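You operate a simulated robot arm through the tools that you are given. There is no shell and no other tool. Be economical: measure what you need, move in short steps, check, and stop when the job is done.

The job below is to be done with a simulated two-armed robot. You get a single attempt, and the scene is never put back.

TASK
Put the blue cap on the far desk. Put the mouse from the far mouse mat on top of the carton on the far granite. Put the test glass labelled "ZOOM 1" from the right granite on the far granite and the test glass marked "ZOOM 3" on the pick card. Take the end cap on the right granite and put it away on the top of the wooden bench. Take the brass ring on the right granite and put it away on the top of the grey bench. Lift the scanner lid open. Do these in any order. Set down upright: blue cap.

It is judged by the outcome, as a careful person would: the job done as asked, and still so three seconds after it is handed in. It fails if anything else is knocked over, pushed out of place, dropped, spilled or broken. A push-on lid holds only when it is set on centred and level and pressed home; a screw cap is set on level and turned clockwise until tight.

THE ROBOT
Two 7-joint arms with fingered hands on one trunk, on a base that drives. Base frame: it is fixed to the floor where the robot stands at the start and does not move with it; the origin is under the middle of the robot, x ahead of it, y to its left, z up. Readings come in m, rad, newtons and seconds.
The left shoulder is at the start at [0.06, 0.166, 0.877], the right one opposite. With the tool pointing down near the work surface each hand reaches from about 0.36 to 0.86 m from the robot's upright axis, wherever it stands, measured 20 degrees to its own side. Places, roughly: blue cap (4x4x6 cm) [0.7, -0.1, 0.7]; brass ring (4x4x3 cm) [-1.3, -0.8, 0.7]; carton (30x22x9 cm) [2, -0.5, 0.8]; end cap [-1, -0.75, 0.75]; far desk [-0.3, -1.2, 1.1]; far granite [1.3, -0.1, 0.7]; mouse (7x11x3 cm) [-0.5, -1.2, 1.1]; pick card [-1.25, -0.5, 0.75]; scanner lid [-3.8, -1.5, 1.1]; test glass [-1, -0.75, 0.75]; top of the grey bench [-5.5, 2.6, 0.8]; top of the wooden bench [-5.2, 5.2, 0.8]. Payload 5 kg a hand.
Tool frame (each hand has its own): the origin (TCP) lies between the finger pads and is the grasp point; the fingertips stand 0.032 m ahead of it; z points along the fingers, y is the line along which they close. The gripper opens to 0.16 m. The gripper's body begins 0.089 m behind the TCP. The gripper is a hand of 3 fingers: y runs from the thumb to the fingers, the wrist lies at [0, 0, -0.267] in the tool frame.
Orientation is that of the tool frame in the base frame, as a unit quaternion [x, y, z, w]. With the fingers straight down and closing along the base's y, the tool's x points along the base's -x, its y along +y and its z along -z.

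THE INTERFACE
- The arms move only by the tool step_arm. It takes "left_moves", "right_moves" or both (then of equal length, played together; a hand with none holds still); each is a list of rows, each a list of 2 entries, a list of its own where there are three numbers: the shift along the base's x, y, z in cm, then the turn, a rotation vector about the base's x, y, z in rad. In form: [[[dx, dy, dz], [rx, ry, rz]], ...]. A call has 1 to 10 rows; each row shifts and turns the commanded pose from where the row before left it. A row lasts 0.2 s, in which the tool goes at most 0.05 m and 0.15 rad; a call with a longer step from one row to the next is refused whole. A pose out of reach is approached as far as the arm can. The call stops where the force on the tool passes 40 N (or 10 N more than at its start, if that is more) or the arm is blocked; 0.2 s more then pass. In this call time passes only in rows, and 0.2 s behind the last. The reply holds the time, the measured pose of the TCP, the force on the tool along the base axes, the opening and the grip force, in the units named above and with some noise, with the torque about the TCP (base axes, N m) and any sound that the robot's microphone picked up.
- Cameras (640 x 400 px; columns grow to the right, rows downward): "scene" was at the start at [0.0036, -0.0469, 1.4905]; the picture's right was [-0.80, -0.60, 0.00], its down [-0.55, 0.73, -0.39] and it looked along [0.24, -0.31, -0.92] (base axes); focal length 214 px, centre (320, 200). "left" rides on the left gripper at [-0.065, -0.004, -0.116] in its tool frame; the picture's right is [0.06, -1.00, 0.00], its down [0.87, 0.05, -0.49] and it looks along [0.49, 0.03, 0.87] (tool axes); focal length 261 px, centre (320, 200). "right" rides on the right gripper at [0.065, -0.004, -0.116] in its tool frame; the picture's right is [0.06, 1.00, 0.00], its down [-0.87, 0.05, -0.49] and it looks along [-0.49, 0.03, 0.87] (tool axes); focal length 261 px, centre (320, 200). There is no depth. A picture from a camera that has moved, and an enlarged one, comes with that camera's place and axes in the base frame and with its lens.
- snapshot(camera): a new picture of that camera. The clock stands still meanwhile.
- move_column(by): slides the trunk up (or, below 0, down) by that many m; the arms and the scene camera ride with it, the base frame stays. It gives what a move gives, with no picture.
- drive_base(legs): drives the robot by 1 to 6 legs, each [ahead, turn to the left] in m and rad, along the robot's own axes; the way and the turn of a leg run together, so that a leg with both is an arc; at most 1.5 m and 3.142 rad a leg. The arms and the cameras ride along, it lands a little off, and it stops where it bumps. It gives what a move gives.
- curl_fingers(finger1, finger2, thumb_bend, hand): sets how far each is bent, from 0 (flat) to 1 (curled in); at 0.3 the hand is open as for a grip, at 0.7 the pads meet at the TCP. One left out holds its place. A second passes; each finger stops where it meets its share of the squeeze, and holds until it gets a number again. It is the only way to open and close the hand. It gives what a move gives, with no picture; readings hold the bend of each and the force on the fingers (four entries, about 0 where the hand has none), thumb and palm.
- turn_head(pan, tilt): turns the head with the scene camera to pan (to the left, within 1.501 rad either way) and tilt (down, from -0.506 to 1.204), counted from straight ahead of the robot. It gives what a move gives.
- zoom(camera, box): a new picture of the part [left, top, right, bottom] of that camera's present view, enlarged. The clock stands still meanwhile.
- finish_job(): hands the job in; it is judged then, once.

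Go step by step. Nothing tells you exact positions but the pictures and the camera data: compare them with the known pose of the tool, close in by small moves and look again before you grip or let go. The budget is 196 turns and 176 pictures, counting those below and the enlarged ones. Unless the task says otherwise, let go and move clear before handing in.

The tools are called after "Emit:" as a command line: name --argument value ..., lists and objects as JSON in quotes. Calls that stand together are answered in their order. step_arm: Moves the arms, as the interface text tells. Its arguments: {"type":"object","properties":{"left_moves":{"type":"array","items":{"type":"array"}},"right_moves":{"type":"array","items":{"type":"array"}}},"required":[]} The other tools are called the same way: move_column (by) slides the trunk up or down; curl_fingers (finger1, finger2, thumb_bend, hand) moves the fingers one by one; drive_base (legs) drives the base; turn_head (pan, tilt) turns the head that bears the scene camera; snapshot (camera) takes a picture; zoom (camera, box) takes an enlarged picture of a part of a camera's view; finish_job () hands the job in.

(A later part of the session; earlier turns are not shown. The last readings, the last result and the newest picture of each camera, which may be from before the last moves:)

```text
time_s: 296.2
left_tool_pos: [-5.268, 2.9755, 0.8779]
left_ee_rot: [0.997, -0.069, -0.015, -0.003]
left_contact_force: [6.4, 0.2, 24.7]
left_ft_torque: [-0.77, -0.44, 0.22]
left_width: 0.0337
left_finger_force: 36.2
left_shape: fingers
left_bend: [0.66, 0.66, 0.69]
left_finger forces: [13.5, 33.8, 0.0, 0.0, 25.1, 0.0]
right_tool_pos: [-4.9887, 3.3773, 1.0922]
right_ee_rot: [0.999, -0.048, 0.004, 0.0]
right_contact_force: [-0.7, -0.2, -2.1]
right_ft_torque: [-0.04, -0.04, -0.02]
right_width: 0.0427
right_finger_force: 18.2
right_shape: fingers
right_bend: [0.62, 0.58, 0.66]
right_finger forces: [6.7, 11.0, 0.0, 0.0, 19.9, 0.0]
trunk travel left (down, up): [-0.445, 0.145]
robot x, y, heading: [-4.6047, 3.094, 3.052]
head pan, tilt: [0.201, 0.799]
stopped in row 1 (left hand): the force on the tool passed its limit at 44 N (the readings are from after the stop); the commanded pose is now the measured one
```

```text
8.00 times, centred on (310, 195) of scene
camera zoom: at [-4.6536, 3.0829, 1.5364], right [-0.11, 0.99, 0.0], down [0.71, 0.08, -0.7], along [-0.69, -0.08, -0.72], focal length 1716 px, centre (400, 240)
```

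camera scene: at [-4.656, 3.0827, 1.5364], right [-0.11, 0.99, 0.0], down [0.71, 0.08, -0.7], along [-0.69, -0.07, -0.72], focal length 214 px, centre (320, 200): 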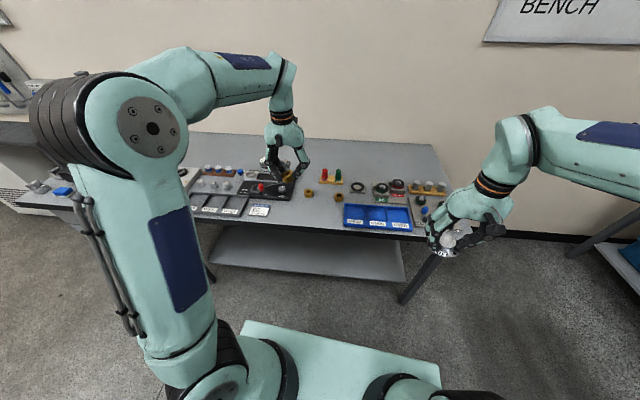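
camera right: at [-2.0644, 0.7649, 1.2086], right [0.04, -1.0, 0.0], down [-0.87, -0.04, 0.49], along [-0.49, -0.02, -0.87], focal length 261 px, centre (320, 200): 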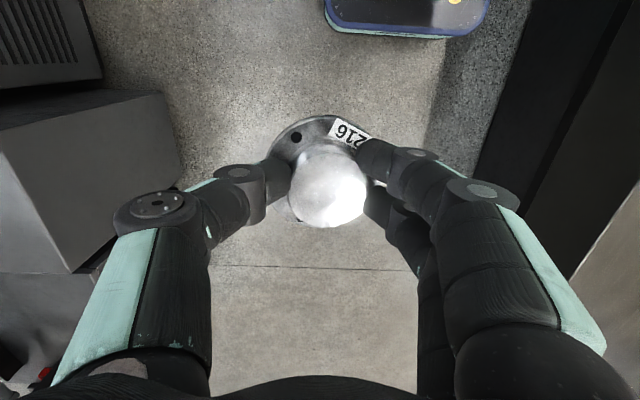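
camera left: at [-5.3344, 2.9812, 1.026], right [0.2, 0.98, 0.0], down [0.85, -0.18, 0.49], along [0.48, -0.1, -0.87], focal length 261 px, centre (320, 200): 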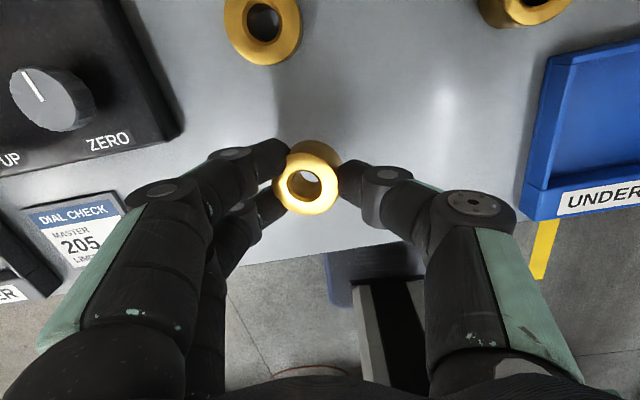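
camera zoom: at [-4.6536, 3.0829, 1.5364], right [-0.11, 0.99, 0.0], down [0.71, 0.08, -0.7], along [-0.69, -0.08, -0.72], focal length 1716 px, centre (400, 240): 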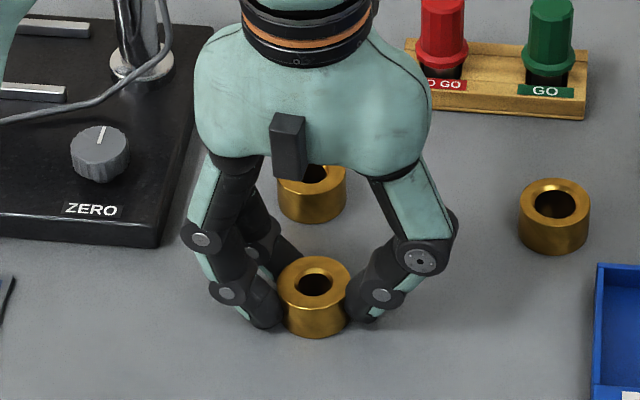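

The bench is a bit higher than expected; the ring is resting on it. Relieve and open.

Emit:
step_arm --left_moves '[[[0, 0, 0.4], [0, 0, 0]]]'

Emit:
curl_fingers --hand "left" --finger1 0.6 --finger2 0.6 --thumb_bend 0.62

Emit:
zoom --camera "scene" --box '[270, 170, 350, 220]'

```text
time_s: 296.6
left_tool_pos: [-5.2681, 2.9755, 0.8784]
left_ee_rot: [0.997, -0.07, -0.014, -0.003]
left_contact_force: [3.4, 1.2, 7.8]
left_ft_torque: [-0.21, -0.12, 0.07]
left_width: 0.0338
left_finger_force: 28.0
left_shape: fingers
left_bend: [0.66, 0.64, 0.69]
left_finger forces: [13.7, 19.3, 0.1, 0.0, 23.0, 0.1]
right_tool_pos: [-4.9895, 3.3753, 1.0922]
right_ee_rot: [0.999, -0.048, 0.003, 0.0]
right_contact_force: [0.7, 0.1, -1.6]
right_ft_torque: [0.01, 0.0, 0.0]
right_width: 0.0426
right_finger_force: 19.3
right_shape: fingers
right_bend: [0.62, 0.58, 0.66]
right_finger forces: [6.8, 11.0, 0.0, 0.0, 19.8, 0.1]
trunk travel left (down, up): [-0.445, 0.145]
robot x, y, heading: [-4.6066, 3.0963, 3.05]
head pan, tilt: [0.201, 0.799]
```

```text
time_s: 297.6
left_tool_pos: [-5.2677, 2.974, 0.8785]
left_ee_rot: [0.997, -0.07, -0.015, -0.003]
left_contact_force: [-0.1, -2.6, 10.0]
left_ft_torque: [-0.4, -0.11, -0.06]
left_width: 0.0433
left_finger_force: 5.8
left_shape: fingers
left_bend: [0.6, 0.62, 0.62]
left_finger forces: [0.0, 10.3, 0.0, 0.1, 0.0, 0.0]
right_tool_pos: [-4.9909, 3.3765, 1.0907]
right_ee_rot: [0.999, -0.048, 0.004, 0.0]
right_contact_force: [-0.6, 0.4, -1.7]
right_ft_torque: [0.01, 0.01, 0.01]
right_width: 0.0425
right_finger_force: 18.8
right_shape: fingers
right_bend: [0.62, 0.58, 0.66]
right_finger forces: [6.8, 10.9, 0.1, 0.1, 19.8, 0.0]
trunk travel left (down, up): [-0.445, 0.145]
robot x, y, heading: [-4.6043, 3.094, 3.048]
head pan, tilt: [0.201, 0.799]
```

```text
8.00 times, centred on (310, 195) of scene
camera zoom: at [-4.655, 3.0827, 1.5364], right [-0.11, 0.99, 0.0], down [0.71, 0.08, -0.7], along [-0.69, -0.08, -0.72], focal length 1716 px, centre (400, 240)
```

zoom: 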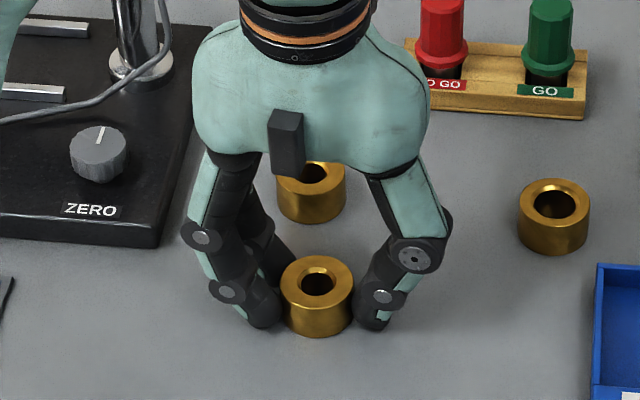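

Emit:
step_arm --left_moves '[[[0, 0, 0.8], [0, 0, 0]]]'

Emit:
curl_fingers --hand "left" --finger1 0.52 --finger2 0.52 --thumb_bend 0.52

Emit:
step_arm --left_moves '[[[0, 0, 3], [0, 0, 0]], [[0, 0, 5], [0, 0, 0]], [[0, 0, 5], [0, 0, 0]], [[0, 0, 5], [0, 0, 0]], [[3, 0, 4], [0, 0, 0]], [[4.5, 0, 1], [0, 0, 0]], [[4.5, 0, 0], [0, 0, 0]], [[4.5, 0, 0], [0, 0, 0]]]'

Emit:
zoom --camera "scene" --box '[220, 140, 420, 250]'

```text
time_s: 298.0
left_tool_pos: [-5.2685, 2.9772, 0.8862]
left_ee_rot: [0.998, -0.069, -0.013, -0.002]
left_contact_force: [0.7, -0.1, -0.2]
left_ft_torque: [0.0, -0.01, 0.01]
left_width: 0.0435
left_finger_force: 0.0
left_shape: fingers
left_bend: [0.6, 0.6, 0.62]
left_finger forces: [0.2, 0.2, 0.1, 0.1, 0.0, 0.1]
right_tool_pos: [-4.9905, 3.3759, 1.0918]
right_ee_rot: [0.999, -0.048, 0.004, -0.001]
right_contact_force: [-0.6, 0.1, -1.9]
right_ft_torque: [0.0, -0.03, 0.01]
right_width: 0.0427
right_finger_force: 19.0
right_shape: fingers
right_bend: [0.62, 0.58, 0.66]
right_finger forces: [6.8, 11.0, 0.1, 0.0, 19.9, 0.0]
trunk travel left (down, up): [-0.445, 0.145]
robot x, y, heading: [-4.6044, 3.0952, 3.05]
head pan, tilt: [0.201, 0.799]
```

```text
time_s: 299.0
left_tool_pos: [-5.2682, 2.975, 0.8862]
left_ee_rot: [0.997, -0.07, -0.014, -0.004]
left_contact_force: [0.7, 0.3, -0.5]
left_ft_torque: [0.01, 0.0, 0.0]
left_width: 0.0784
left_finger_force: 0.0
left_shape: fingers
left_bend: [0.52, 0.52, 0.52]
left_finger forces: [0.1, 0.1, 0.0, 0.1, 0.1, 0.0]
right_tool_pos: [-4.9897, 3.3763, 1.0913]
right_ee_rot: [0.999, -0.047, 0.005, -0.001]
right_contact_force: [0.0, -0.6, -2.9]
right_ft_torque: [-0.01, -0.06, 0.0]
right_width: 0.0427
right_finger_force: 18.9
right_shape: fingers
right_bend: [0.62, 0.58, 0.66]
right_finger forces: [6.9, 11.0, 0.0, 0.0, 19.9, 0.1]
trunk travel left (down, up): [-0.445, 0.145]
robot x, y, heading: [-4.6056, 3.0939, 3.05]
head pan, tilt: [0.201, 0.799]
```

```text
time_s: 300.8
left_tool_pos: [-5.1043, 2.9742, 1.118]
left_ee_rot: [0.998, -0.069, -0.015, -0.003]
left_contact_force: [0.2, 0.1, -0.2]
left_ft_torque: [-0.03, 0.03, 0.02]
left_width: 0.0787
left_finger_force: 0.1
left_shape: fingers
left_bend: [0.52, 0.52, 0.52]
left_finger forces: [0.0, 0.0, 0.0, 0.0, 0.1, 0.1]
right_tool_pos: [-4.9901, 3.3738, 1.0913]
right_ee_rot: [0.999, -0.048, 0.003, -0.001]
right_contact_force: [0.7, 0.1, -2.6]
right_ft_torque: [0.03, -0.02, 0.04]
right_width: 0.0427
right_finger_force: 18.9
right_shape: fingers
right_bend: [0.62, 0.58, 0.66]
right_finger forces: [6.9, 11.1, 0.0, 0.0, 19.9, 0.0]
trunk travel left (down, up): [-0.445, 0.145]
robot x, y, heading: [-4.6016, 3.0957, 3.055]
head pan, tilt: [0.201, 0.799]
```

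```text
3.20 times, centred on (320, 195) of scene
camera zoom: at [-4.6548, 3.082, 1.5364], right [-0.11, 0.99, 0.0], down [0.71, 0.08, -0.7], along [-0.69, -0.07, -0.72], focal length 686 px, centre (320, 216)
```

zoom: 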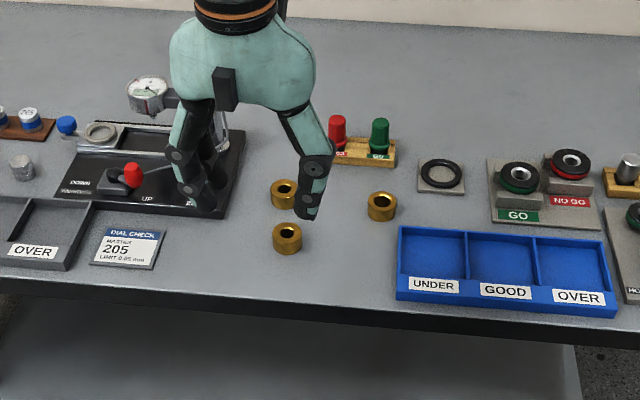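

The ring is on the grey bench. Now to the wooden bench near the window.

Emit:
drive_base --legs '[[0, -1.4], [0.9, 0]]'

Emit:
turn_head --pan 0.1 --tilt 0.6

Emit:
snapshot --camera "scene"

```text
time_s: 309.1
left_tool_pos: [-4.8516, 4.4698, 1.1164]
left_ee_rot: [0.711, -0.703, -0.008, -0.012]
left_contact_force: [0.3, -1.3, -0.2]
left_ft_torque: [-0.01, -0.01, 0.0]
left_width: 0.0787
left_finger_force: 0.1
left_shape: fingers
left_bend: [0.52, 0.52, 0.52]
left_finger forces: [0.1, 0.1, 0.0, 0.0, 0.0, 0.1]
right_tool_pos: [-4.4376, 4.418, 1.0913]
right_ee_rot: [0.727, -0.687, 0.004, 0.002]
right_contact_force: [0.5, 0.8, -1.8]
right_ft_torque: [-0.04, -0.03, 0.0]
right_width: 0.0423
right_finger_force: 18.4
right_shape: fingers
right_bend: [0.62, 0.58, 0.66]
right_finger forces: [6.7, 11.2, 0.1, 0.0, 19.8, 0.0]
trunk travel left (down, up): [-0.445, 0.145]
robot x, y, heading: [-4.6533, 3.993, 1.629]
head pan, tilt: [0.201, 0.799]
```

```text
time_s: 309.8
left_tool_pos: [-4.852, 4.4692, 1.1176]
left_ee_rot: [0.712, -0.702, -0.009, -0.011]
left_contact_force: [0.2, 0.0, -0.4]
left_ft_torque: [0.0, 0.01, 0.0]
left_width: 0.0787
left_finger_force: 0.0
left_shape: fingers
left_bend: [0.52, 0.52, 0.52]
left_finger forces: [0.1, 0.0, 0.1, 0.0, 0.0, 0.1]
right_tool_pos: [-4.4393, 4.4182, 1.0919]
right_ee_rot: [0.727, -0.687, 0.004, 0.002]
right_contact_force: [0.1, -0.4, -3.1]
right_ft_torque: [0.03, -0.03, -0.02]
right_width: 0.0424
right_finger_force: 18.5
right_shape: fingers
right_bend: [0.62, 0.58, 0.66]
right_finger forces: [6.5, 11.1, 0.1, 0.1, 19.7, 0.0]
trunk travel left (down, up): [-0.445, 0.145]
robot x, y, heading: [-4.6586, 3.9932, 1.632]
head pan, tilt: [0.099, 0.6]
```

```text
69 pictures are left
camera scene: at [-4.6722, 4.0499, 1.5532], right [0.99, 0.16, 0.0], down [0.09, -0.56, -0.82], along [-0.13, 0.81, -0.57], focal length 214 px, centre (320, 200)
```

scene: 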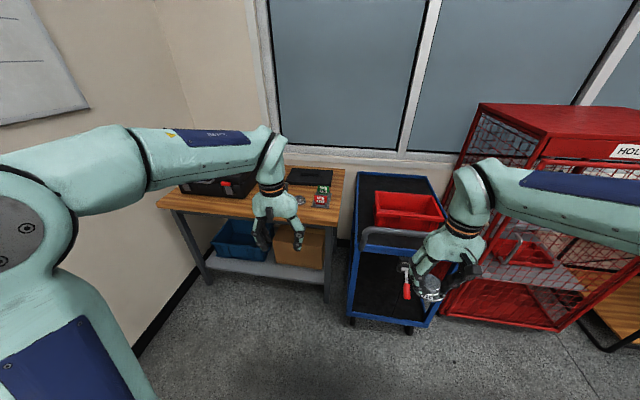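

I'll shift left so the right hand lines up with the bench's middle.

Emit:
drive_base --legs '[[0, 1.51], [0.42, 0], [0, -1.57], [0.2, 0]]'

Emit:
turn_head --pan 0 --tilt 0.75

Emit:
snapshot --camera "scene"

Emit:
zoom --camera "scene" --box '[200, 120, 440, 270]'

```text
time_s: 321.4
left_tool_pos: [-5.2323, 4.6857, 1.116]
left_ee_rot: [-0.686, 0.728, 0.009, 0.012]
left_contact_force: [0.2, 0.8, 0.1]
left_ft_torque: [-0.06, -0.01, 0.0]
left_width: 0.0785
left_finger_force: 0.0
left_shape: fingers
left_bend: [0.52, 0.52, 0.52]
left_finger forces: [0.0, 0.0, 0.0, 0.0, 0.1, 0.0]
right_tool_pos: [-4.8237, 4.6033, 1.0904]
right_ee_rot: [-0.701, 0.714, -0.004, -0.003]
right_contact_force: [-0.1, 1.5, -1.9]
right_ft_torque: [-0.02, -0.01, -0.03]
right_width: 0.0413
right_finger_force: 18.5
right_shape: fingers
right_bend: [0.62, 0.58, 0.66]
right_finger forces: [6.3, 11.4, 0.0, 0.0, 19.0, 0.0]
trunk travel left (down, up): [-0.445, 0.145]
robot x, y, heading: [-5.0779, 4.1952, 1.557]
head pan, tilt: [0.099, 0.6]
```

```text
time_s: 322.1
left_tool_pos: [-5.2318, 4.6861, 1.1172]
left_ee_rot: [-0.686, 0.728, 0.007, 0.012]
left_contact_force: [0.5, -0.2, 0.5]
left_ft_torque: [-0.02, 0.0, 0.05]
left_width: 0.0786
left_finger_force: 0.1
left_shape: fingers
left_bend: [0.52, 0.52, 0.52]
left_finger forces: [0.1, 0.0, 0.0, 0.1, 0.0, 0.0]
right_tool_pos: [-4.824, 4.6032, 1.0917]
right_ee_rot: [-0.701, 0.713, -0.004, -0.003]
right_contact_force: [0.0, -0.2, -2.2]
right_ft_torque: [-0.06, 0.02, 0.02]
right_width: 0.0411
right_finger_force: 18.6
right_shape: fingers
right_bend: [0.62, 0.58, 0.66]
right_finger forces: [6.3, 11.4, 0.0, 0.1, 19.2, 0.1]
trunk travel left (down, up): [-0.445, 0.145]
robot x, y, heading: [-5.0794, 4.1905, 1.553]
head pan, tilt: [0.0, 0.75]
```

```text
68 pictures are left
camera scene: at [-5.0756, 4.2479, 1.5404], right [1.0, -0.01, 0.0], down [-0.01, -0.68, -0.73], along [0.01, 0.73, -0.68], focal length 214 px, centre (320, 200)
```

scene: 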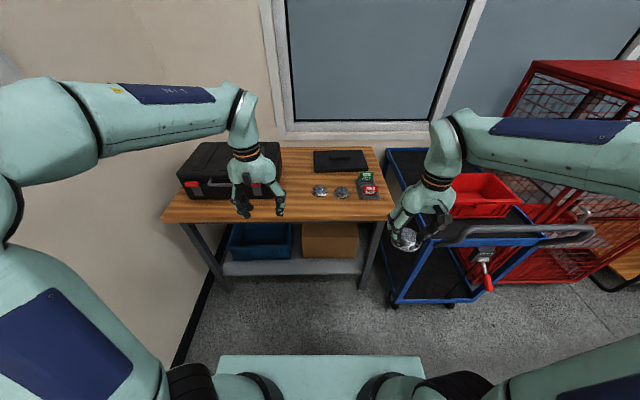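

```text
2.67 times, centred on (320, 195) of scene
camera zoom: at [-5.0756, 4.2479, 1.5404], right [1.0, -0.01, 0.0], down [-0.01, -0.68, -0.73], along [0.01, 0.73, -0.68], focal length 572 px, centre (320, 213)
```

zoom: 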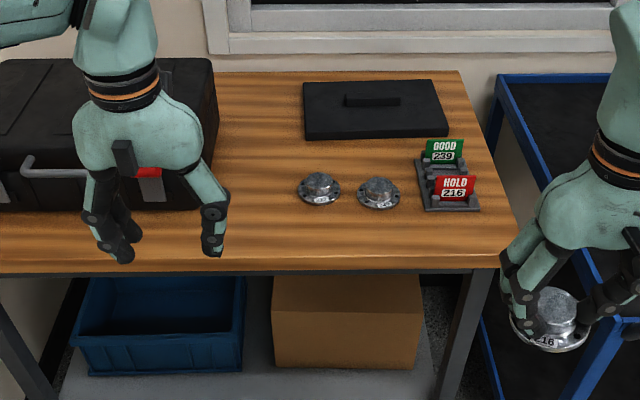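

Free spot for the end cap: about [-5.165, 4.99], between the case and the other caps. I'll pull the left hand clear, close in 0.1 m, and bring the right hand over.

Emit:
step_arm --left_moves '[[[-3, -4, 1], [0, 0, 0]], [[-3, -4, 1], [0, 0, 0]], [[-3, -4, 1], [0, 0, 0]], [[-2, -4, 0], [0, 0, 0]]]'

Emit:
drive_base --legs '[[0.1, 0]]'

Emit:
step_arm --right_moves '[[[-4.3, 2.2, 0], [0, 0, 0]], [[-4.3, 2.2, 0], [0, 0, 0]], [[-4.3, 2.5, 0], [0, 0, 0]], [[-4.3, 2.5, 0], [0, 0, 0]], [[-4.3, 2.5, 0], [0, 0, 0]], [[-4.3, 2.5, 0], [0, 0, 0]], [[-4.3, 2.5, 0], [0, 0, 0]], [[-4, 2.5, 0], [0, 0, 0]], [[0, 3.3, -2], [0, 0, 0]], [[0, 3.3, -2], [0, 0, 0]]]'

Emit:
snapshot --camera "right"

Emit:
snapshot --camera "scene"

```text
refused: row 1 steps farther than a row can; nothing moved
```

```text
time_s: 323.2
left_tool_pos: [-5.2311, 4.7877, 1.1162]
left_ee_rot: [-0.686, 0.728, 0.007, 0.011]
left_contact_force: [-0.6, -0.5, 0.1]
left_ft_torque: [-0.02, -0.02, 0.03]
left_width: 0.0786
left_finger_force: 0.0
left_shape: fingers
left_bend: [0.52, 0.52, 0.52]
left_finger forces: [0.0, 0.1, 0.0, 0.0, 0.0, 0.0]
right_tool_pos: [-4.8217, 4.706, 1.091]
right_ee_rot: [-0.702, 0.712, -0.005, -0.003]
right_contact_force: [0.8, -0.1, -2.9]
right_ft_torque: [-0.03, -0.04, -0.02]
right_width: 0.0412
right_finger_force: 18.1
right_shape: fingers
right_bend: [0.62, 0.58, 0.66]
right_finger forces: [6.3, 11.4, 0.1, 0.0, 19.1, 0.0]
trunk travel left (down, up): [-0.445, 0.145]
robot x, y, heading: [-5.0746, 4.2996, 1.553]
head pan, tilt: [0.0, 0.75]
```

```text
time_s: 325.4
left_tool_pos: [-5.2328, 4.7865, 1.116]
left_ee_rot: [-0.686, 0.727, 0.008, 0.011]
left_contact_force: [-0.2, 1.1, -0.1]
left_ft_torque: [-0.03, -0.02, 0.0]
left_width: 0.0782
left_finger_force: 0.0
left_shape: fingers
left_bend: [0.52, 0.52, 0.52]
left_finger forces: [0.1, 0.1, 0.0, 0.0, 0.0, 0.0]
right_tool_pos: [-5.1657, 4.9649, 1.0492]
right_ee_rot: [-0.702, 0.712, -0.005, -0.002]
right_contact_force: [0.6, 0.1, -2.1]
right_ft_torque: [-0.05, -0.01, -0.01]
right_width: 0.0405
right_finger_force: 18.7
right_shape: fingers
right_bend: [0.62, 0.58, 0.66]
right_finger forces: [6.4, 11.5, 0.0, 0.0, 18.8, 0.0]
trunk travel left (down, up): [-0.445, 0.145]
robot x, y, heading: [-5.0776, 4.2923, 1.561]
head pan, tilt: [0.0, 0.75]
```

```text
66 pictures are left
camera right: at [-5.1621, 4.901, 1.1664], right [-1.0, -0.05, 0.0], down [-0.04, 0.87, 0.48], along [-0.02, 0.48, -0.88], focal length 261 px, centre (320, 200)
```

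right: 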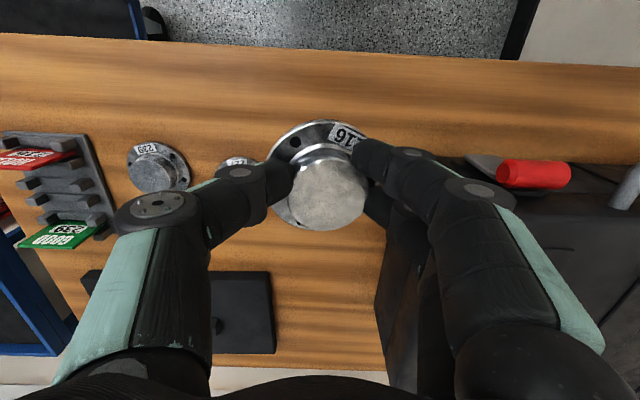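

```text
65 pictures are left
camera scene: at [-5.0752, 4.3505, 1.5403], right [1.0, -0.01, 0.0], down [-0.01, -0.68, -0.73], along [0.01, 0.73, -0.68], focal length 214 px, centre (320, 200)
```

scene: 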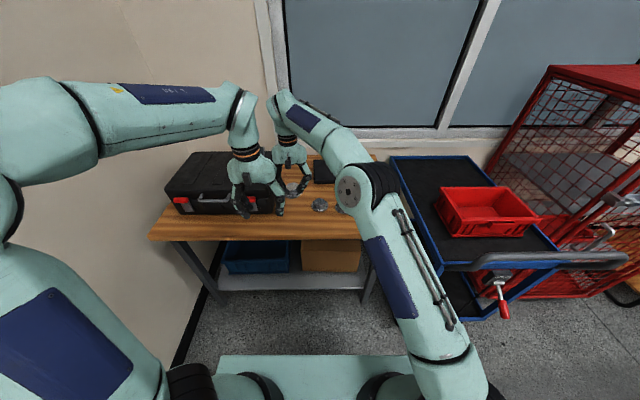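

The hands are close; I'll first move the left hand away, then lower the end cap.

Emit:
step_arm --left_moves '[[[-2, -4, 1], [0, 0, 0]], [[-2, -4, 1], [0, 0, 0]], [[-2, -4, 0], [0, 0, 0]], [[-2, -4, 0], [0, 0, 0]]]'

Emit:
step_arm --right_moves '[[[0.5, 0, -4], [0, 0, 0]], [[0, 0, -4], [0, 0, 0]], [[0, 0, -3], [0, 0, 0]]]'

Emit:
snapshot --camera "right"

Emit:
zoom --camera "scene" --box '[220, 140, 380, 250]'

```text
time_s: 326.4
left_tool_pos: [-5.3126, 4.6248, 1.1388]
left_ee_rot: [-0.686, 0.728, 0.009, 0.011]
left_contact_force: [0.1, -0.3, 0.1]
left_ft_torque: [0.0, -0.02, 0.02]
left_width: 0.0784
left_finger_force: 0.0
left_shape: fingers
left_bend: [0.52, 0.52, 0.52]
left_finger forces: [0.0, 0.1, 0.0, 0.0, 0.0, 0.0]
right_tool_pos: [-5.1654, 4.9642, 1.0516]
right_ee_rot: [-0.701, 0.713, -0.003, -0.002]
right_contact_force: [-0.2, -0.7, -2.2]
right_ft_torque: [0.03, -0.03, -0.01]
right_width: 0.0408
right_finger_force: 17.7
right_shape: fingers
right_bend: [0.62, 0.58, 0.66]
right_finger forces: [6.3, 11.5, 0.0, 0.1, 18.7, 0.0]
trunk travel left (down, up): [-0.445, 0.145]
robot x, y, heading: [-5.0759, 4.2959, 1.561]
head pan, tilt: [0.0, 0.75]
```

```text
time_s: 327.2
left_tool_pos: [-5.3122, 4.6265, 1.1368]
left_ee_rot: [-0.686, 0.728, 0.008, 0.012]
left_contact_force: [0.0, -0.3, -0.3]
left_ft_torque: [-0.04, -0.02, 0.01]
left_width: 0.0786
left_finger_force: 0.2
left_shape: fingers
left_bend: [0.52, 0.52, 0.52]
left_finger forces: [0.0, 0.0, 0.0, 0.0, 0.0, 0.0]
right_tool_pos: [-5.1594, 4.9656, 0.9387]
right_ee_rot: [-0.701, 0.713, -0.003, -0.002]
right_contact_force: [0.0, 0.5, -1.7]
right_ft_torque: [-0.02, -0.04, 0.02]
right_width: 0.0403
right_finger_force: 18.5
right_shape: fingers
right_bend: [0.62, 0.58, 0.66]
right_finger forces: [6.4, 11.6, 0.1, 0.1, 18.7, 0.1]
trunk travel left (down, up): [-0.445, 0.145]
robot x, y, heading: [-5.0743, 4.2984, 1.56]
head pan, tilt: [0.0, 0.75]
```

```text
64 pictures are left
camera right: at [-5.1564, 4.9, 1.0561], right [-1.0, -0.05, 0.0], down [-0.04, 0.87, 0.48], along [-0.02, 0.48, -0.88], focal length 261 px, centre (320, 200)
```

right: 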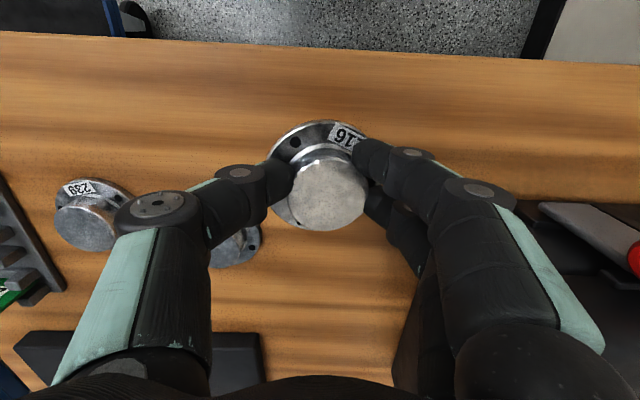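

```text
3.64 times, centred on (300, 195) of scene
camera zoom: at [-5.0747, 4.3496, 1.5404], right [1.0, -0.01, 0.0], down [-0.01, -0.68, -0.73], along [0.01, 0.73, -0.68], focal length 780 px, centre (393, 218)
```

zoom: 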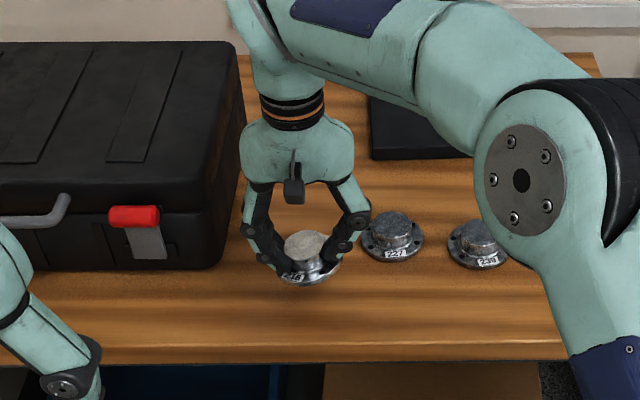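

Clear of neighbours; I'll shift 1.5 cm away from cap "237" and lower.

Emit:
step_arm --right_moves '[[[-1.5, 0, -1.5], [0, 0, 0]], [[0, 0, -1.5], [0, 0, 0]]]'

Emit:
step_arm --right_moves '[[[0, 0, -0.6], [0, 0, 0]]]'

Emit:
zoom --camera "scene" --box '[260, 170, 340, 225]'

```text
time_s: 327.8
left_tool_pos: [-5.3123, 4.6269, 1.1372]
left_ee_rot: [-0.686, 0.728, 0.007, 0.011]
left_contact_force: [-0.6, 0.9, 0.2]
left_ft_torque: [-0.03, 0.0, -0.02]
left_width: 0.0784
left_finger_force: 0.2
left_shape: fingers
left_bend: [0.52, 0.52, 0.52]
left_finger forces: [0.0, 0.1, 0.0, 0.1, 0.0, 0.1]
right_tool_pos: [-5.1741, 4.9654, 0.9107]
right_ee_rot: [-0.702, 0.712, -0.004, -0.002]
right_contact_force: [-0.4, 0.0, -2.6]
right_ft_torque: [0.0, -0.01, 0.03]
right_width: 0.0406
right_finger_force: 18.8
right_shape: fingers
right_bend: [0.62, 0.58, 0.66]
right_finger forces: [6.4, 11.7, 0.1, 0.0, 18.8, 0.0]
trunk travel left (down, up): [-0.445, 0.145]
robot x, y, heading: [-5.0703, 4.2997, 1.557]
head pan, tilt: [0.0, 0.75]
```

```text
time_s: 328.2
left_tool_pos: [-5.312, 4.6265, 1.1369]
left_ee_rot: [-0.685, 0.728, 0.008, 0.011]
left_contact_force: [-0.1, -0.1, -0.5]
left_ft_torque: [0.01, -0.02, -0.02]
left_width: 0.0785
left_finger_force: 0.0
left_shape: fingers
left_bend: [0.52, 0.52, 0.52]
left_finger forces: [0.0, 0.1, 0.0, 0.0, 0.0, 0.0]
right_tool_pos: [-5.1744, 4.9649, 0.9042]
right_ee_rot: [-0.701, 0.713, -0.005, -0.001]
right_contact_force: [-0.2, -0.2, -1.3]
right_ft_torque: [0.0, 0.01, 0.0]
right_width: 0.0403
right_finger_force: 18.1
right_shape: fingers
right_bend: [0.62, 0.58, 0.66]
right_finger forces: [6.4, 11.6, 0.0, 0.0, 18.7, 0.1]
trunk travel left (down, up): [-0.445, 0.145]
robot x, y, heading: [-5.0749, 4.2979, 1.558]
head pan, tilt: [0.0, 0.75]
```

```text
7.27 times, centred on (300, 198) of scene
camera zoom: at [-5.0746, 4.3495, 1.5404], right [1.0, -0.01, 0.0], down [-0.01, -0.68, -0.73], along [0.01, 0.73, -0.68], focal length 1560 px, centre (466, 218)
```

zoom: 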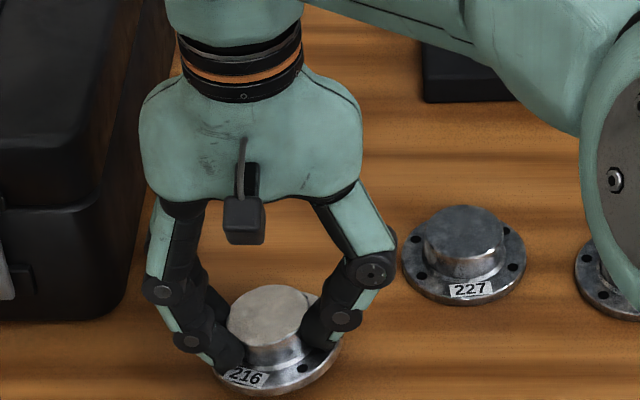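

Emit:
step_arm --right_moves '[[[0, 0, -0.5], [0, 0, 0]]]'

Emit:
step_arm --right_moves '[[[0, 0, -0.4], [0, 0, 0]]]'

```text
time_s: 328.6
left_tool_pos: [-5.3123, 4.6266, 1.1363]
left_ee_rot: [-0.686, 0.728, 0.008, 0.011]
left_contact_force: [-0.7, 0.1, 0.0]
left_ft_torque: [0.03, 0.04, 0.02]
left_width: 0.0785
left_finger_force: 0.0
left_shape: fingers
left_bend: [0.52, 0.52, 0.52]
left_finger forces: [0.1, 0.1, 0.0, 0.0, 0.1, 0.0]
right_tool_pos: [-5.1747, 4.9639, 0.8986]
right_ee_rot: [-0.701, 0.713, -0.004, -0.001]
right_contact_force: [0.6, 0.2, -1.7]
right_ft_torque: [-0.05, -0.04, 0.01]
right_width: 0.0406
right_finger_force: 18.7
right_shape: fingers
right_bend: [0.62, 0.58, 0.66]
right_finger forces: [6.3, 11.6, 0.1, 0.1, 18.7, 0.0]
trunk travel left (down, up): [-0.445, 0.145]
robot x, y, heading: [-5.0721, 4.2944, 1.56]
head pan, tilt: [0.0, 0.75]
```

```text
time_s: 329.0
left_tool_pos: [-5.312, 4.6254, 1.1368]
left_ee_rot: [-0.686, 0.728, 0.008, 0.011]
left_contact_force: [1.0, -0.4, -0.8]
left_ft_torque: [0.0, 0.03, 0.0]
left_width: 0.0786
left_finger_force: 0.2
left_shape: fingers
left_bend: [0.52, 0.52, 0.52]
left_finger forces: [0.1, 0.0, 0.0, 0.0, 0.1, 0.0]
right_tool_pos: [-5.1746, 4.9651, 0.8959]
right_ee_rot: [-0.701, 0.713, -0.003, -0.002]
right_contact_force: [0.6, 0.3, -2.2]
right_ft_torque: [-0.03, -0.01, 0.0]
right_width: 0.0402
right_finger_force: 18.3
right_shape: fingers
right_bend: [0.62, 0.58, 0.66]
right_finger forces: [6.4, 11.6, 0.0, 0.0, 18.7, 0.0]
trunk travel left (down, up): [-0.445, 0.145]
robot x, y, heading: [-5.08, 4.2951, 1.559]
head pan, tilt: [0.0, 0.75]
```

Emit:
step_arm --right_moves '[[[0, 0, -0.4], [0, 0, 0]]]'

Emit:
step_arm --right_moves '[[[0, 0, -0.4], [0, 0, 0]]]'

Emit:
zoom --camera "scene" --box '[260, 170, 340, 225]'

```text
time_s: 329.4
left_tool_pos: [-5.313, 4.6262, 1.1375]
left_ee_rot: [-0.685, 0.728, 0.008, 0.011]
left_contact_force: [-0.1, -0.2, 0.5]
left_ft_torque: [-0.02, 0.0, 0.01]
left_width: 0.0785
left_finger_force: 0.0
left_shape: fingers
left_bend: [0.52, 0.52, 0.52]
left_finger forces: [0.0, 0.0, 0.1, 0.0, 0.0, 0.1]
right_tool_pos: [-5.1751, 4.9646, 0.8929]
right_ee_rot: [-0.7, 0.714, -0.004, -0.002]
right_contact_force: [0.4, -0.1, 0.7]
right_ft_torque: [0.0, 0.1, 0.01]
right_width: 0.0401
right_finger_force: 18.9
right_shape: fingers
right_bend: [0.63, 0.58, 0.66]
right_finger forces: [6.9, 11.1, 0.1, 0.0, 19.0, 0.1]
trunk travel left (down, up): [-0.445, 0.145]
robot x, y, heading: [-5.0718, 4.2984, 1.558]
head pan, tilt: [0.0, 0.75]
```

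```text
time_s: 329.8
left_tool_pos: [-5.3123, 4.6256, 1.1375]
left_ee_rot: [-0.686, 0.728, 0.009, 0.011]
left_contact_force: [0.2, 0.0, 0.1]
left_ft_torque: [0.01, 0.03, -0.02]
left_width: 0.0786
left_finger_force: 0.0
left_shape: fingers
left_bend: [0.52, 0.52, 0.52]
left_finger forces: [0.0, 0.0, 0.0, 0.0, 0.1, 0.0]
right_tool_pos: [-5.1751, 4.9628, 0.8897]
right_ee_rot: [-0.701, 0.713, -0.003, -0.003]
right_contact_force: [2.7, -2.9, 10.0]
right_ft_torque: [0.03, 0.36, 0.05]
right_width: 0.0399
right_finger_force: 20.4
right_shape: fingers
right_bend: [0.64, 0.59, 0.66]
right_finger forces: [7.7, 11.3, 0.0, 0.0, 22.1, 0.0]
trunk travel left (down, up): [-0.445, 0.145]
robot x, y, heading: [-5.0745, 4.2959, 1.557]
head pan, tilt: [0.0, 0.75]
```

```text
7.27 times, centred on (300, 198) of scene
camera zoom: at [-5.0741, 4.3481, 1.5407], right [1.0, -0.01, 0.0], down [-0.01, -0.68, -0.73], along [0.01, 0.73, -0.68], focal length 1560 px, centre (466, 218)
```

zoom: 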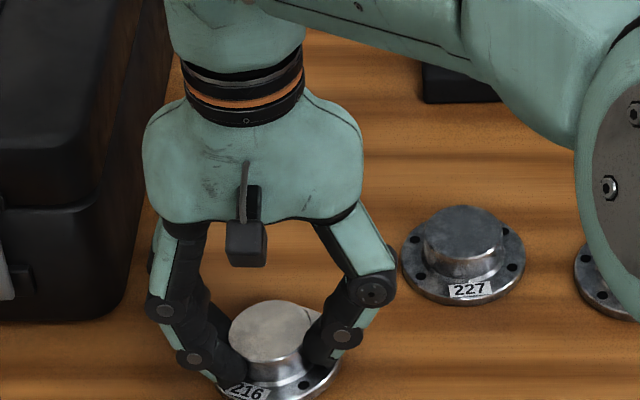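

Contact. A slight settle, then open and rise.

Emit:
step_arm --right_moves '[[[0, 0, -0.3], [0, 0, 0]]]'

Emit:
curl_fingers --hand "right" --finger1 0.58 --finger2 0.55 --thumb_bend 0.6

Emit:
curl_fingers --hand "right" --finger1 0.5 --finger2 0.5 --thumb_bend 0.52

Emit:
zoom --camera "scene" --box '[260, 170, 340, 225]'

```text
time_s: 330.2
left_tool_pos: [-5.3116, 4.6251, 1.1373]
left_ee_rot: [-0.686, 0.728, 0.009, 0.011]
left_contact_force: [1.0, 0.4, 0.6]
left_ft_torque: [0.04, 0.0, -0.03]
left_width: 0.0785
left_finger_force: 0.1
left_shape: fingers
left_bend: [0.52, 0.52, 0.52]
left_finger forces: [0.0, 0.0, 0.1, 0.0, 0.0, 0.0]
right_tool_pos: [-5.1736, 4.9638, 0.8874]
right_ee_rot: [-0.701, 0.713, -0.001, -0.003]
right_contact_force: [3.2, -1.4, 15.5]
right_ft_torque: [0.1, 0.6, 0.02]
right_width: 0.0396
right_finger_force: 23.9
right_shape: fingers
right_bend: [0.65, 0.6, 0.66]
right_finger forces: [9.1, 15.4, 0.0, 0.0, 22.4, 0.0]
trunk travel left (down, up): [-0.445, 0.145]
robot x, y, heading: [-5.0711, 4.2969, 1.556]
head pan, tilt: [0.0, 0.75]
```

```text
time_s: 331.2
left_tool_pos: [-5.3117, 4.6254, 1.1377]
left_ee_rot: [-0.686, 0.728, 0.01, 0.011]
left_contact_force: [-0.2, -0.4, -0.6]
left_ft_torque: [0.03, 0.02, 0.03]
left_width: 0.0787
left_finger_force: 0.0
left_shape: fingers
left_bend: [0.52, 0.52, 0.52]
left_finger forces: [0.0, 0.0, 0.1, 0.0, 0.0, 0.0]
right_tool_pos: [-5.1727, 4.9641, 0.887]
right_ee_rot: [-0.701, 0.713, -0.003, -0.001]
right_contact_force: [0.1, 3.9, 24.5]
right_ft_torque: [0.36, 0.53, -0.14]
right_width: 0.0503
right_finger_force: 13.4
right_shape: fingers
right_bend: [0.59, 0.59, 0.6]
right_finger forces: [5.0, 17.3, 0.0, 0.0, 4.1, 0.1]
trunk travel left (down, up): [-0.445, 0.145]
robot x, y, heading: [-5.0751, 4.3009, 1.554]
head pan, tilt: [0.0, 0.75]
```

```text
time_s: 332.2
left_tool_pos: [-5.3126, 4.6242, 1.1364]
left_ee_rot: [-0.686, 0.728, 0.009, 0.011]
left_contact_force: [0.2, 0.4, -0.3]
left_ft_torque: [0.01, 0.0, -0.01]
left_width: 0.0785
left_finger_force: 0.0
left_shape: fingers
left_bend: [0.52, 0.52, 0.52]
left_finger forces: [0.1, 0.1, 0.0, 0.1, 0.0, 0.0]
right_tool_pos: [-5.175, 4.964, 0.8856]
right_ee_rot: [-0.701, 0.713, -0.002, -0.002]
right_contact_force: [1.6, 1.3, 23.4]
right_ft_torque: [0.45, 0.9, -0.05]
right_width: 0.0826
right_finger_force: 11.6
right_shape: fingers
right_bend: [0.5, 0.62, 0.52]
right_finger forces: [0.0, 23.5, 0.0, 0.0, 0.0, 0.0]
trunk travel left (down, up): [-0.445, 0.145]
robot x, y, heading: [-5.0719, 4.2947, 1.553]
head pan, tilt: [0.0, 0.75]
```

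```text
7.27 times, centred on (300, 198) of scene
camera zoom: at [-5.074, 4.3473, 1.5405], right [1.0, -0.01, 0.0], down [-0.01, -0.68, -0.73], along [0.01, 0.73, -0.68], focal length 1560 px, centre (466, 218)
```

zoom: 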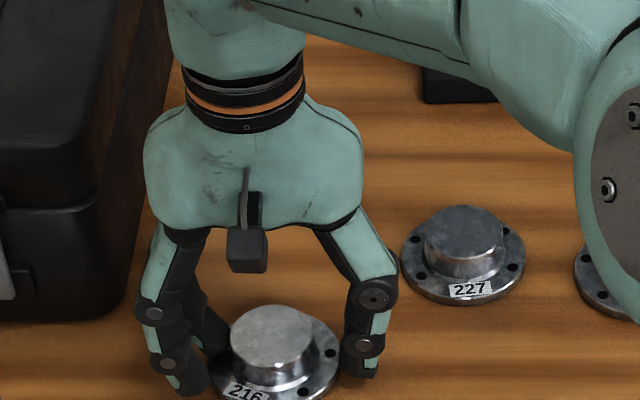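

One fingertip still rests on the flange; I'll rise gently to free it.

Emit:
step_arm --right_moves '[[[0, 0, 0.5], [0, 0, 0]], [[0, 0, 0.8], [0, 0, 0]], [[0, 0, 1.2], [0, 0, 0]], [[0, 0, 2], [0, 0, 0]]]'

Emit:
zoom --camera "scene" --box '[240, 160, 340, 230]'

```text
time_s: 333.2
left_tool_pos: [-5.3121, 4.6251, 1.1355]
left_ee_rot: [-0.686, 0.728, 0.008, 0.011]
left_contact_force: [-0.2, 0.7, -0.3]
left_ft_torque: [0.0, 0.02, -0.06]
left_width: 0.0787
left_finger_force: 0.1
left_shape: fingers
left_bend: [0.52, 0.52, 0.52]
left_finger forces: [0.1, 0.1, 0.0, 0.0, 0.0, 0.0]
right_tool_pos: [-5.1744, 4.9642, 0.9302]
right_ee_rot: [-0.701, 0.713, -0.005, -0.002]
right_contact_force: [-0.4, 1.0, 0.4]
right_ft_torque: [-0.01, -0.04, 0.03]
right_width: 0.0827
right_finger_force: 0.1
right_shape: fingers
right_bend: [0.5, 0.5, 0.52]
right_finger forces: [0.1, 0.1, 0.0, 0.0, 0.1, 0.0]
trunk travel left (down, up): [-0.445, 0.145]
robot x, y, heading: [-5.0725, 4.2989, 1.562]
head pan, tilt: [0.0, 0.75]
```

```text
5.71 times, centred on (290, 195) of scene
camera zoom: at [-5.0745, 4.3488, 1.5403], right [1.0, -0.01, 0.0], down [-0.01, -0.68, -0.73], along [0.01, 0.73, -0.68], focal length 1226 px, centre (491, 229)
```

zoom: 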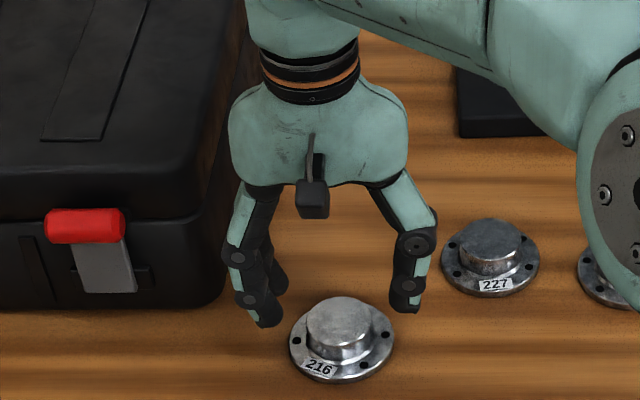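

The end cap lies flat on the wooden bench. I'll retract both arms and head for the scanner.

Emit:
step_arm --right_moves '[[[0, 0, 4], [0, 0, 0]], [[0, 0, 5], [0, 0, 0]], [[0, -3, 4], [0, 0, 0]], [[2, -4, 2], [0, 0, 0]], [[2.5, -4, 0], [0, 0, 0]], [[2.5, -4, 0], [0, 0, 0]], [[2.5, -4, 0], [0, 0, 0]], [[2.5, -4, 0], [0, 0, 0]], [[3, -3.5, 0], [0, 0, 0]], [[4, 0, 0], [0, 0, 0]]]'

Emit:
zoom --camera "scene" --box '[160, 130, 440, 270]'

Emit:
drive_base --legs '[[-0.3, 0], [0, -2.447], [0.9, 0], [0, -0.683], [1.5, 0], [1.4, 0]]'

Emit:
turn_head --pan 0.2 --tilt 0.35

Emit:
snapshot --camera "scene"

```text
time_s: 335.4
left_tool_pos: [-5.3114, 4.6241, 1.1385]
left_ee_rot: [-0.686, 0.728, 0.009, 0.011]
left_contact_force: [0.4, -0.5, -1.2]
left_ft_torque: [-0.03, 0.03, 0.0]
left_width: 0.0788
left_finger_force: 0.1
left_shape: fingers
left_bend: [0.52, 0.52, 0.52]
left_finger forces: [0.1, 0.0, 0.0, 0.0, 0.0, 0.0]
right_tool_pos: [-4.9824, 4.6998, 1.0802]
right_ee_rot: [-0.701, 0.714, -0.003, -0.002]
right_contact_force: [-0.2, 0.4, 0.6]
right_ft_torque: [-0.03, 0.02, -0.01]
right_width: 0.0827
right_finger_force: 0.0
right_shape: fingers
right_bend: [0.5, 0.5, 0.52]
right_finger forces: [0.0, 0.1, 0.0, 0.0, 0.0, 0.0]
trunk travel left (down, up): [-0.445, 0.145]
robot x, y, heading: [-5.0743, 4.294, 1.555]
head pan, tilt: [0.0, 0.75]
```

```text
2.29 times, centred on (300, 200) of scene
camera zoom: at [-5.0736, 4.3491, 1.5404], right [1.0, -0.01, 0.0], down [-0.01, -0.68, -0.73], along [0.01, 0.73, -0.68], focal length 490 px, centre (366, 200)
```

zoom: 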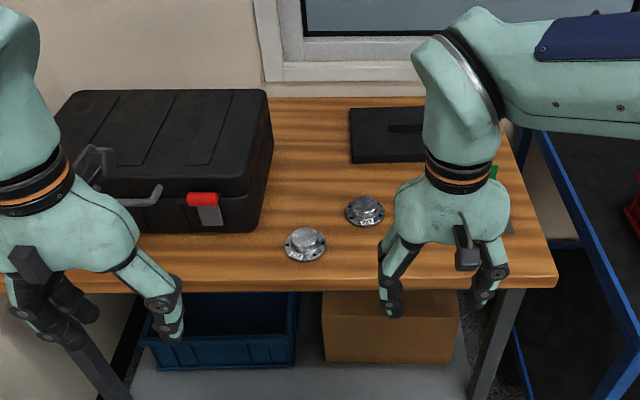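

```text
time_s: 363.3
left_tool_pos: [-4.2349, 0.0652, 1.1369]
left_ee_rot: [0.719, 0.694, -0.011, 0.008]
left_contact_force: [-0.1, -0.2, -0.2]
left_ft_torque: [0.04, 0.02, -0.03]
left_width: 0.0787
left_finger_force: 0.0
left_shape: fingers
left_bend: [0.52, 0.52, 0.52]
left_finger forces: [0.1, 0.0, 0.0, 0.1, 0.0, 0.1]
right_tool_pos: [-4.5617, -0.0163, 1.0795]
right_ee_rot: [0.705, 0.709, 0.003, -0.004]
right_contact_force: [-0.3, -0.2, 0.3]
right_ft_torque: [0.0, -0.02, 0.02]
right_width: 0.0828
right_finger_force: 0.0
right_shape: fingers
right_bend: [0.5, 0.5, 0.52]
right_finger forces: [0.0, 0.1, 0.1, 0.1, 0.0, 0.0]
trunk travel left (down, up): [-0.445, 0.145]
robot x, y, heading: [-4.4809, 0.3891, -1.563]
head pan, tilt: [0.0, 0.75]
```

```text
time_s: 364.2
left_tool_pos: [-4.2353, 0.0659, 1.1368]
left_ee_rot: [0.719, 0.695, -0.011, 0.009]
left_contact_force: [-0.9, -0.4, 0.4]
left_ft_torque: [0.01, -0.02, -0.02]
left_width: 0.0785
left_finger_force: 0.1
left_shape: fingers
left_bend: [0.52, 0.52, 0.52]
left_finger forces: [0.0, 0.0, 0.0, 0.1, 0.1, 0.1]
right_tool_pos: [-4.5626, -0.0168, 1.0798]
right_ee_rot: [0.704, 0.71, 0.003, -0.003]
right_contact_force: [0.1, -0.2, -0.5]
right_ft_torque: [0.01, 0.02, 0.0]
right_width: 0.0829
right_finger_force: 0.1
right_shape: fingers
right_bend: [0.5, 0.5, 0.52]
right_finger forces: [0.0, 0.0, 0.1, 0.0, 0.1, 0.1]
trunk travel left (down, up): [-0.445, 0.145]
robot x, y, heading: [-4.4785, 0.3876, -1.558]
head pan, tilt: [0.201, 0.351]
```

```text
57 pictures are left
camera scene: at [-4.4645, 0.3278, 1.576], right [-0.98, -0.21, 0.0], down [-0.07, 0.34, -0.94], along [0.2, -0.92, -0.34], focal length 214 px, centre (320, 200)
```

scene: 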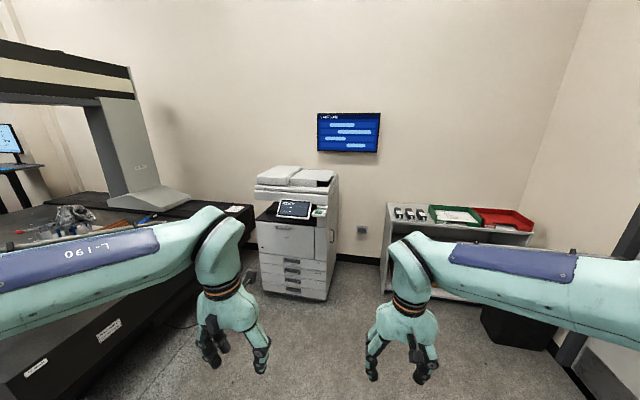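

The scanner (multifunction copier) is ahead. Zooming in on it.

Emit:
zoom --camera "scene" --box '[235, 150, 355, 230]'

```text
5.00 times, centred on (295, 190) of scene
camera zoom: at [-4.4645, 0.3278, 1.576], right [-0.98, -0.21, 0.0], down [-0.07, 0.34, -0.94], along [0.2, -0.92, -0.34], focal length 1072 px, centre (445, 250)
```

zoom: 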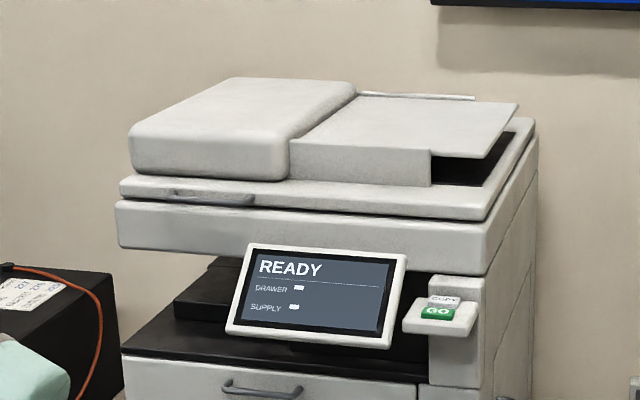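

The lid has a grey handle at its front, about x -3.65…-3.81, y≈-1.25, z≈1.05, hinged at the back. I'll drive up in front of it.

Emit:
drive_base --legs '[[0, 0.55], [0.95, 0], [0, -0.555]]'

Emit:
turn_head --pan 0.2 --tilt 0.65

Emit:
snapshot --camera "scene"

```text
time_s: 372.4
left_tool_pos: [-3.7255, -0.7418, 1.1372]
left_ee_rot: [0.719, 0.695, -0.01, 0.009]
left_contact_force: [-0.1, 0.5, 0.1]
left_ft_torque: [-0.01, 0.02, -0.03]
left_width: 0.0784
left_finger_force: 0.1
left_shape: fingers
left_bend: [0.52, 0.52, 0.52]
left_finger forces: [0.1, 0.0, 0.1, 0.0, 0.0, 0.1]
right_tool_pos: [-4.0507, -0.8227, 1.0807]
right_ee_rot: [0.704, 0.711, 0.003, -0.004]
right_contact_force: [0.3, 0.4, -0.1]
right_ft_torque: [0.03, -0.02, 0.01]
right_width: 0.0831
right_finger_force: 0.0
right_shape: fingers
right_bend: [0.5, 0.5, 0.52]
right_finger forces: [0.1, 0.1, 0.0, 0.1, 0.1, 0.0]
trunk travel left (down, up): [-0.445, 0.145]
robot x, y, heading: [-3.9744, -0.4199, -1.558]
head pan, tilt: [0.201, 0.351]
```

```text
time_s: 373.2
left_tool_pos: [-3.725, -0.741, 1.1363]
left_ee_rot: [0.719, 0.695, -0.011, 0.009]
left_contact_force: [-0.1, -0.1, -0.1]
left_ft_torque: [0.03, 0.01, 0.02]
left_width: 0.0786
left_finger_force: 0.0
left_shape: fingers
left_bend: [0.52, 0.52, 0.52]
left_finger forces: [0.1, 0.0, 0.0, 0.1, 0.0, 0.1]
right_tool_pos: [-4.051, -0.8235, 1.0812]
right_ee_rot: [0.703, 0.711, 0.003, -0.003]
right_contact_force: [0.3, -0.2, 0.3]
right_ft_torque: [0.01, -0.01, 0.02]
right_width: 0.0827
right_finger_force: 0.0
right_shape: fingers
right_bend: [0.5, 0.5, 0.52]
right_finger forces: [0.1, 0.0, 0.0, 0.0, 0.0, 0.1]
trunk travel left (down, up): [-0.445, 0.145]
robot x, y, heading: [-3.9742, -0.419, -1.561]
head pan, tilt: [0.201, 0.649]
```

```text
55 pictures are left
camera scene: at [-3.9554, -0.4729, 1.5491], right [-0.98, -0.21, 0.0], down [-0.13, 0.59, -0.8], along [0.17, -0.78, -0.6], focal length 214 px, centre (320, 200)
```

scene: 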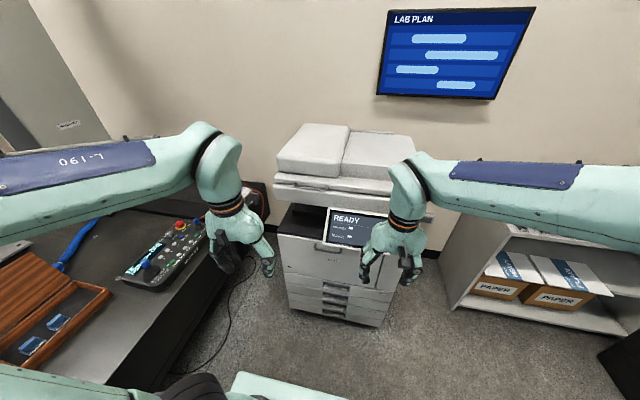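

Emit:
zoom --camera "scene" --box '[260, 110, 440, 250]'

```text
2.86 times, centred on (350, 180) of scene
camera zoom: at [-3.9554, -0.4729, 1.5491], right [-0.98, -0.21, 0.0], down [-0.13, 0.59, -0.8], along [0.17, -0.78, -0.6], focal length 613 px, centre (234, 257)
```

zoom: 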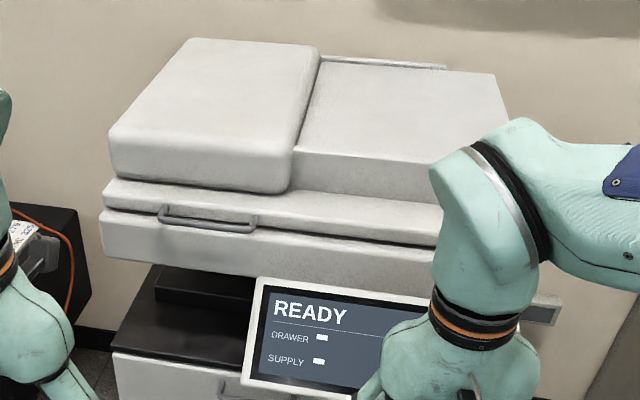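

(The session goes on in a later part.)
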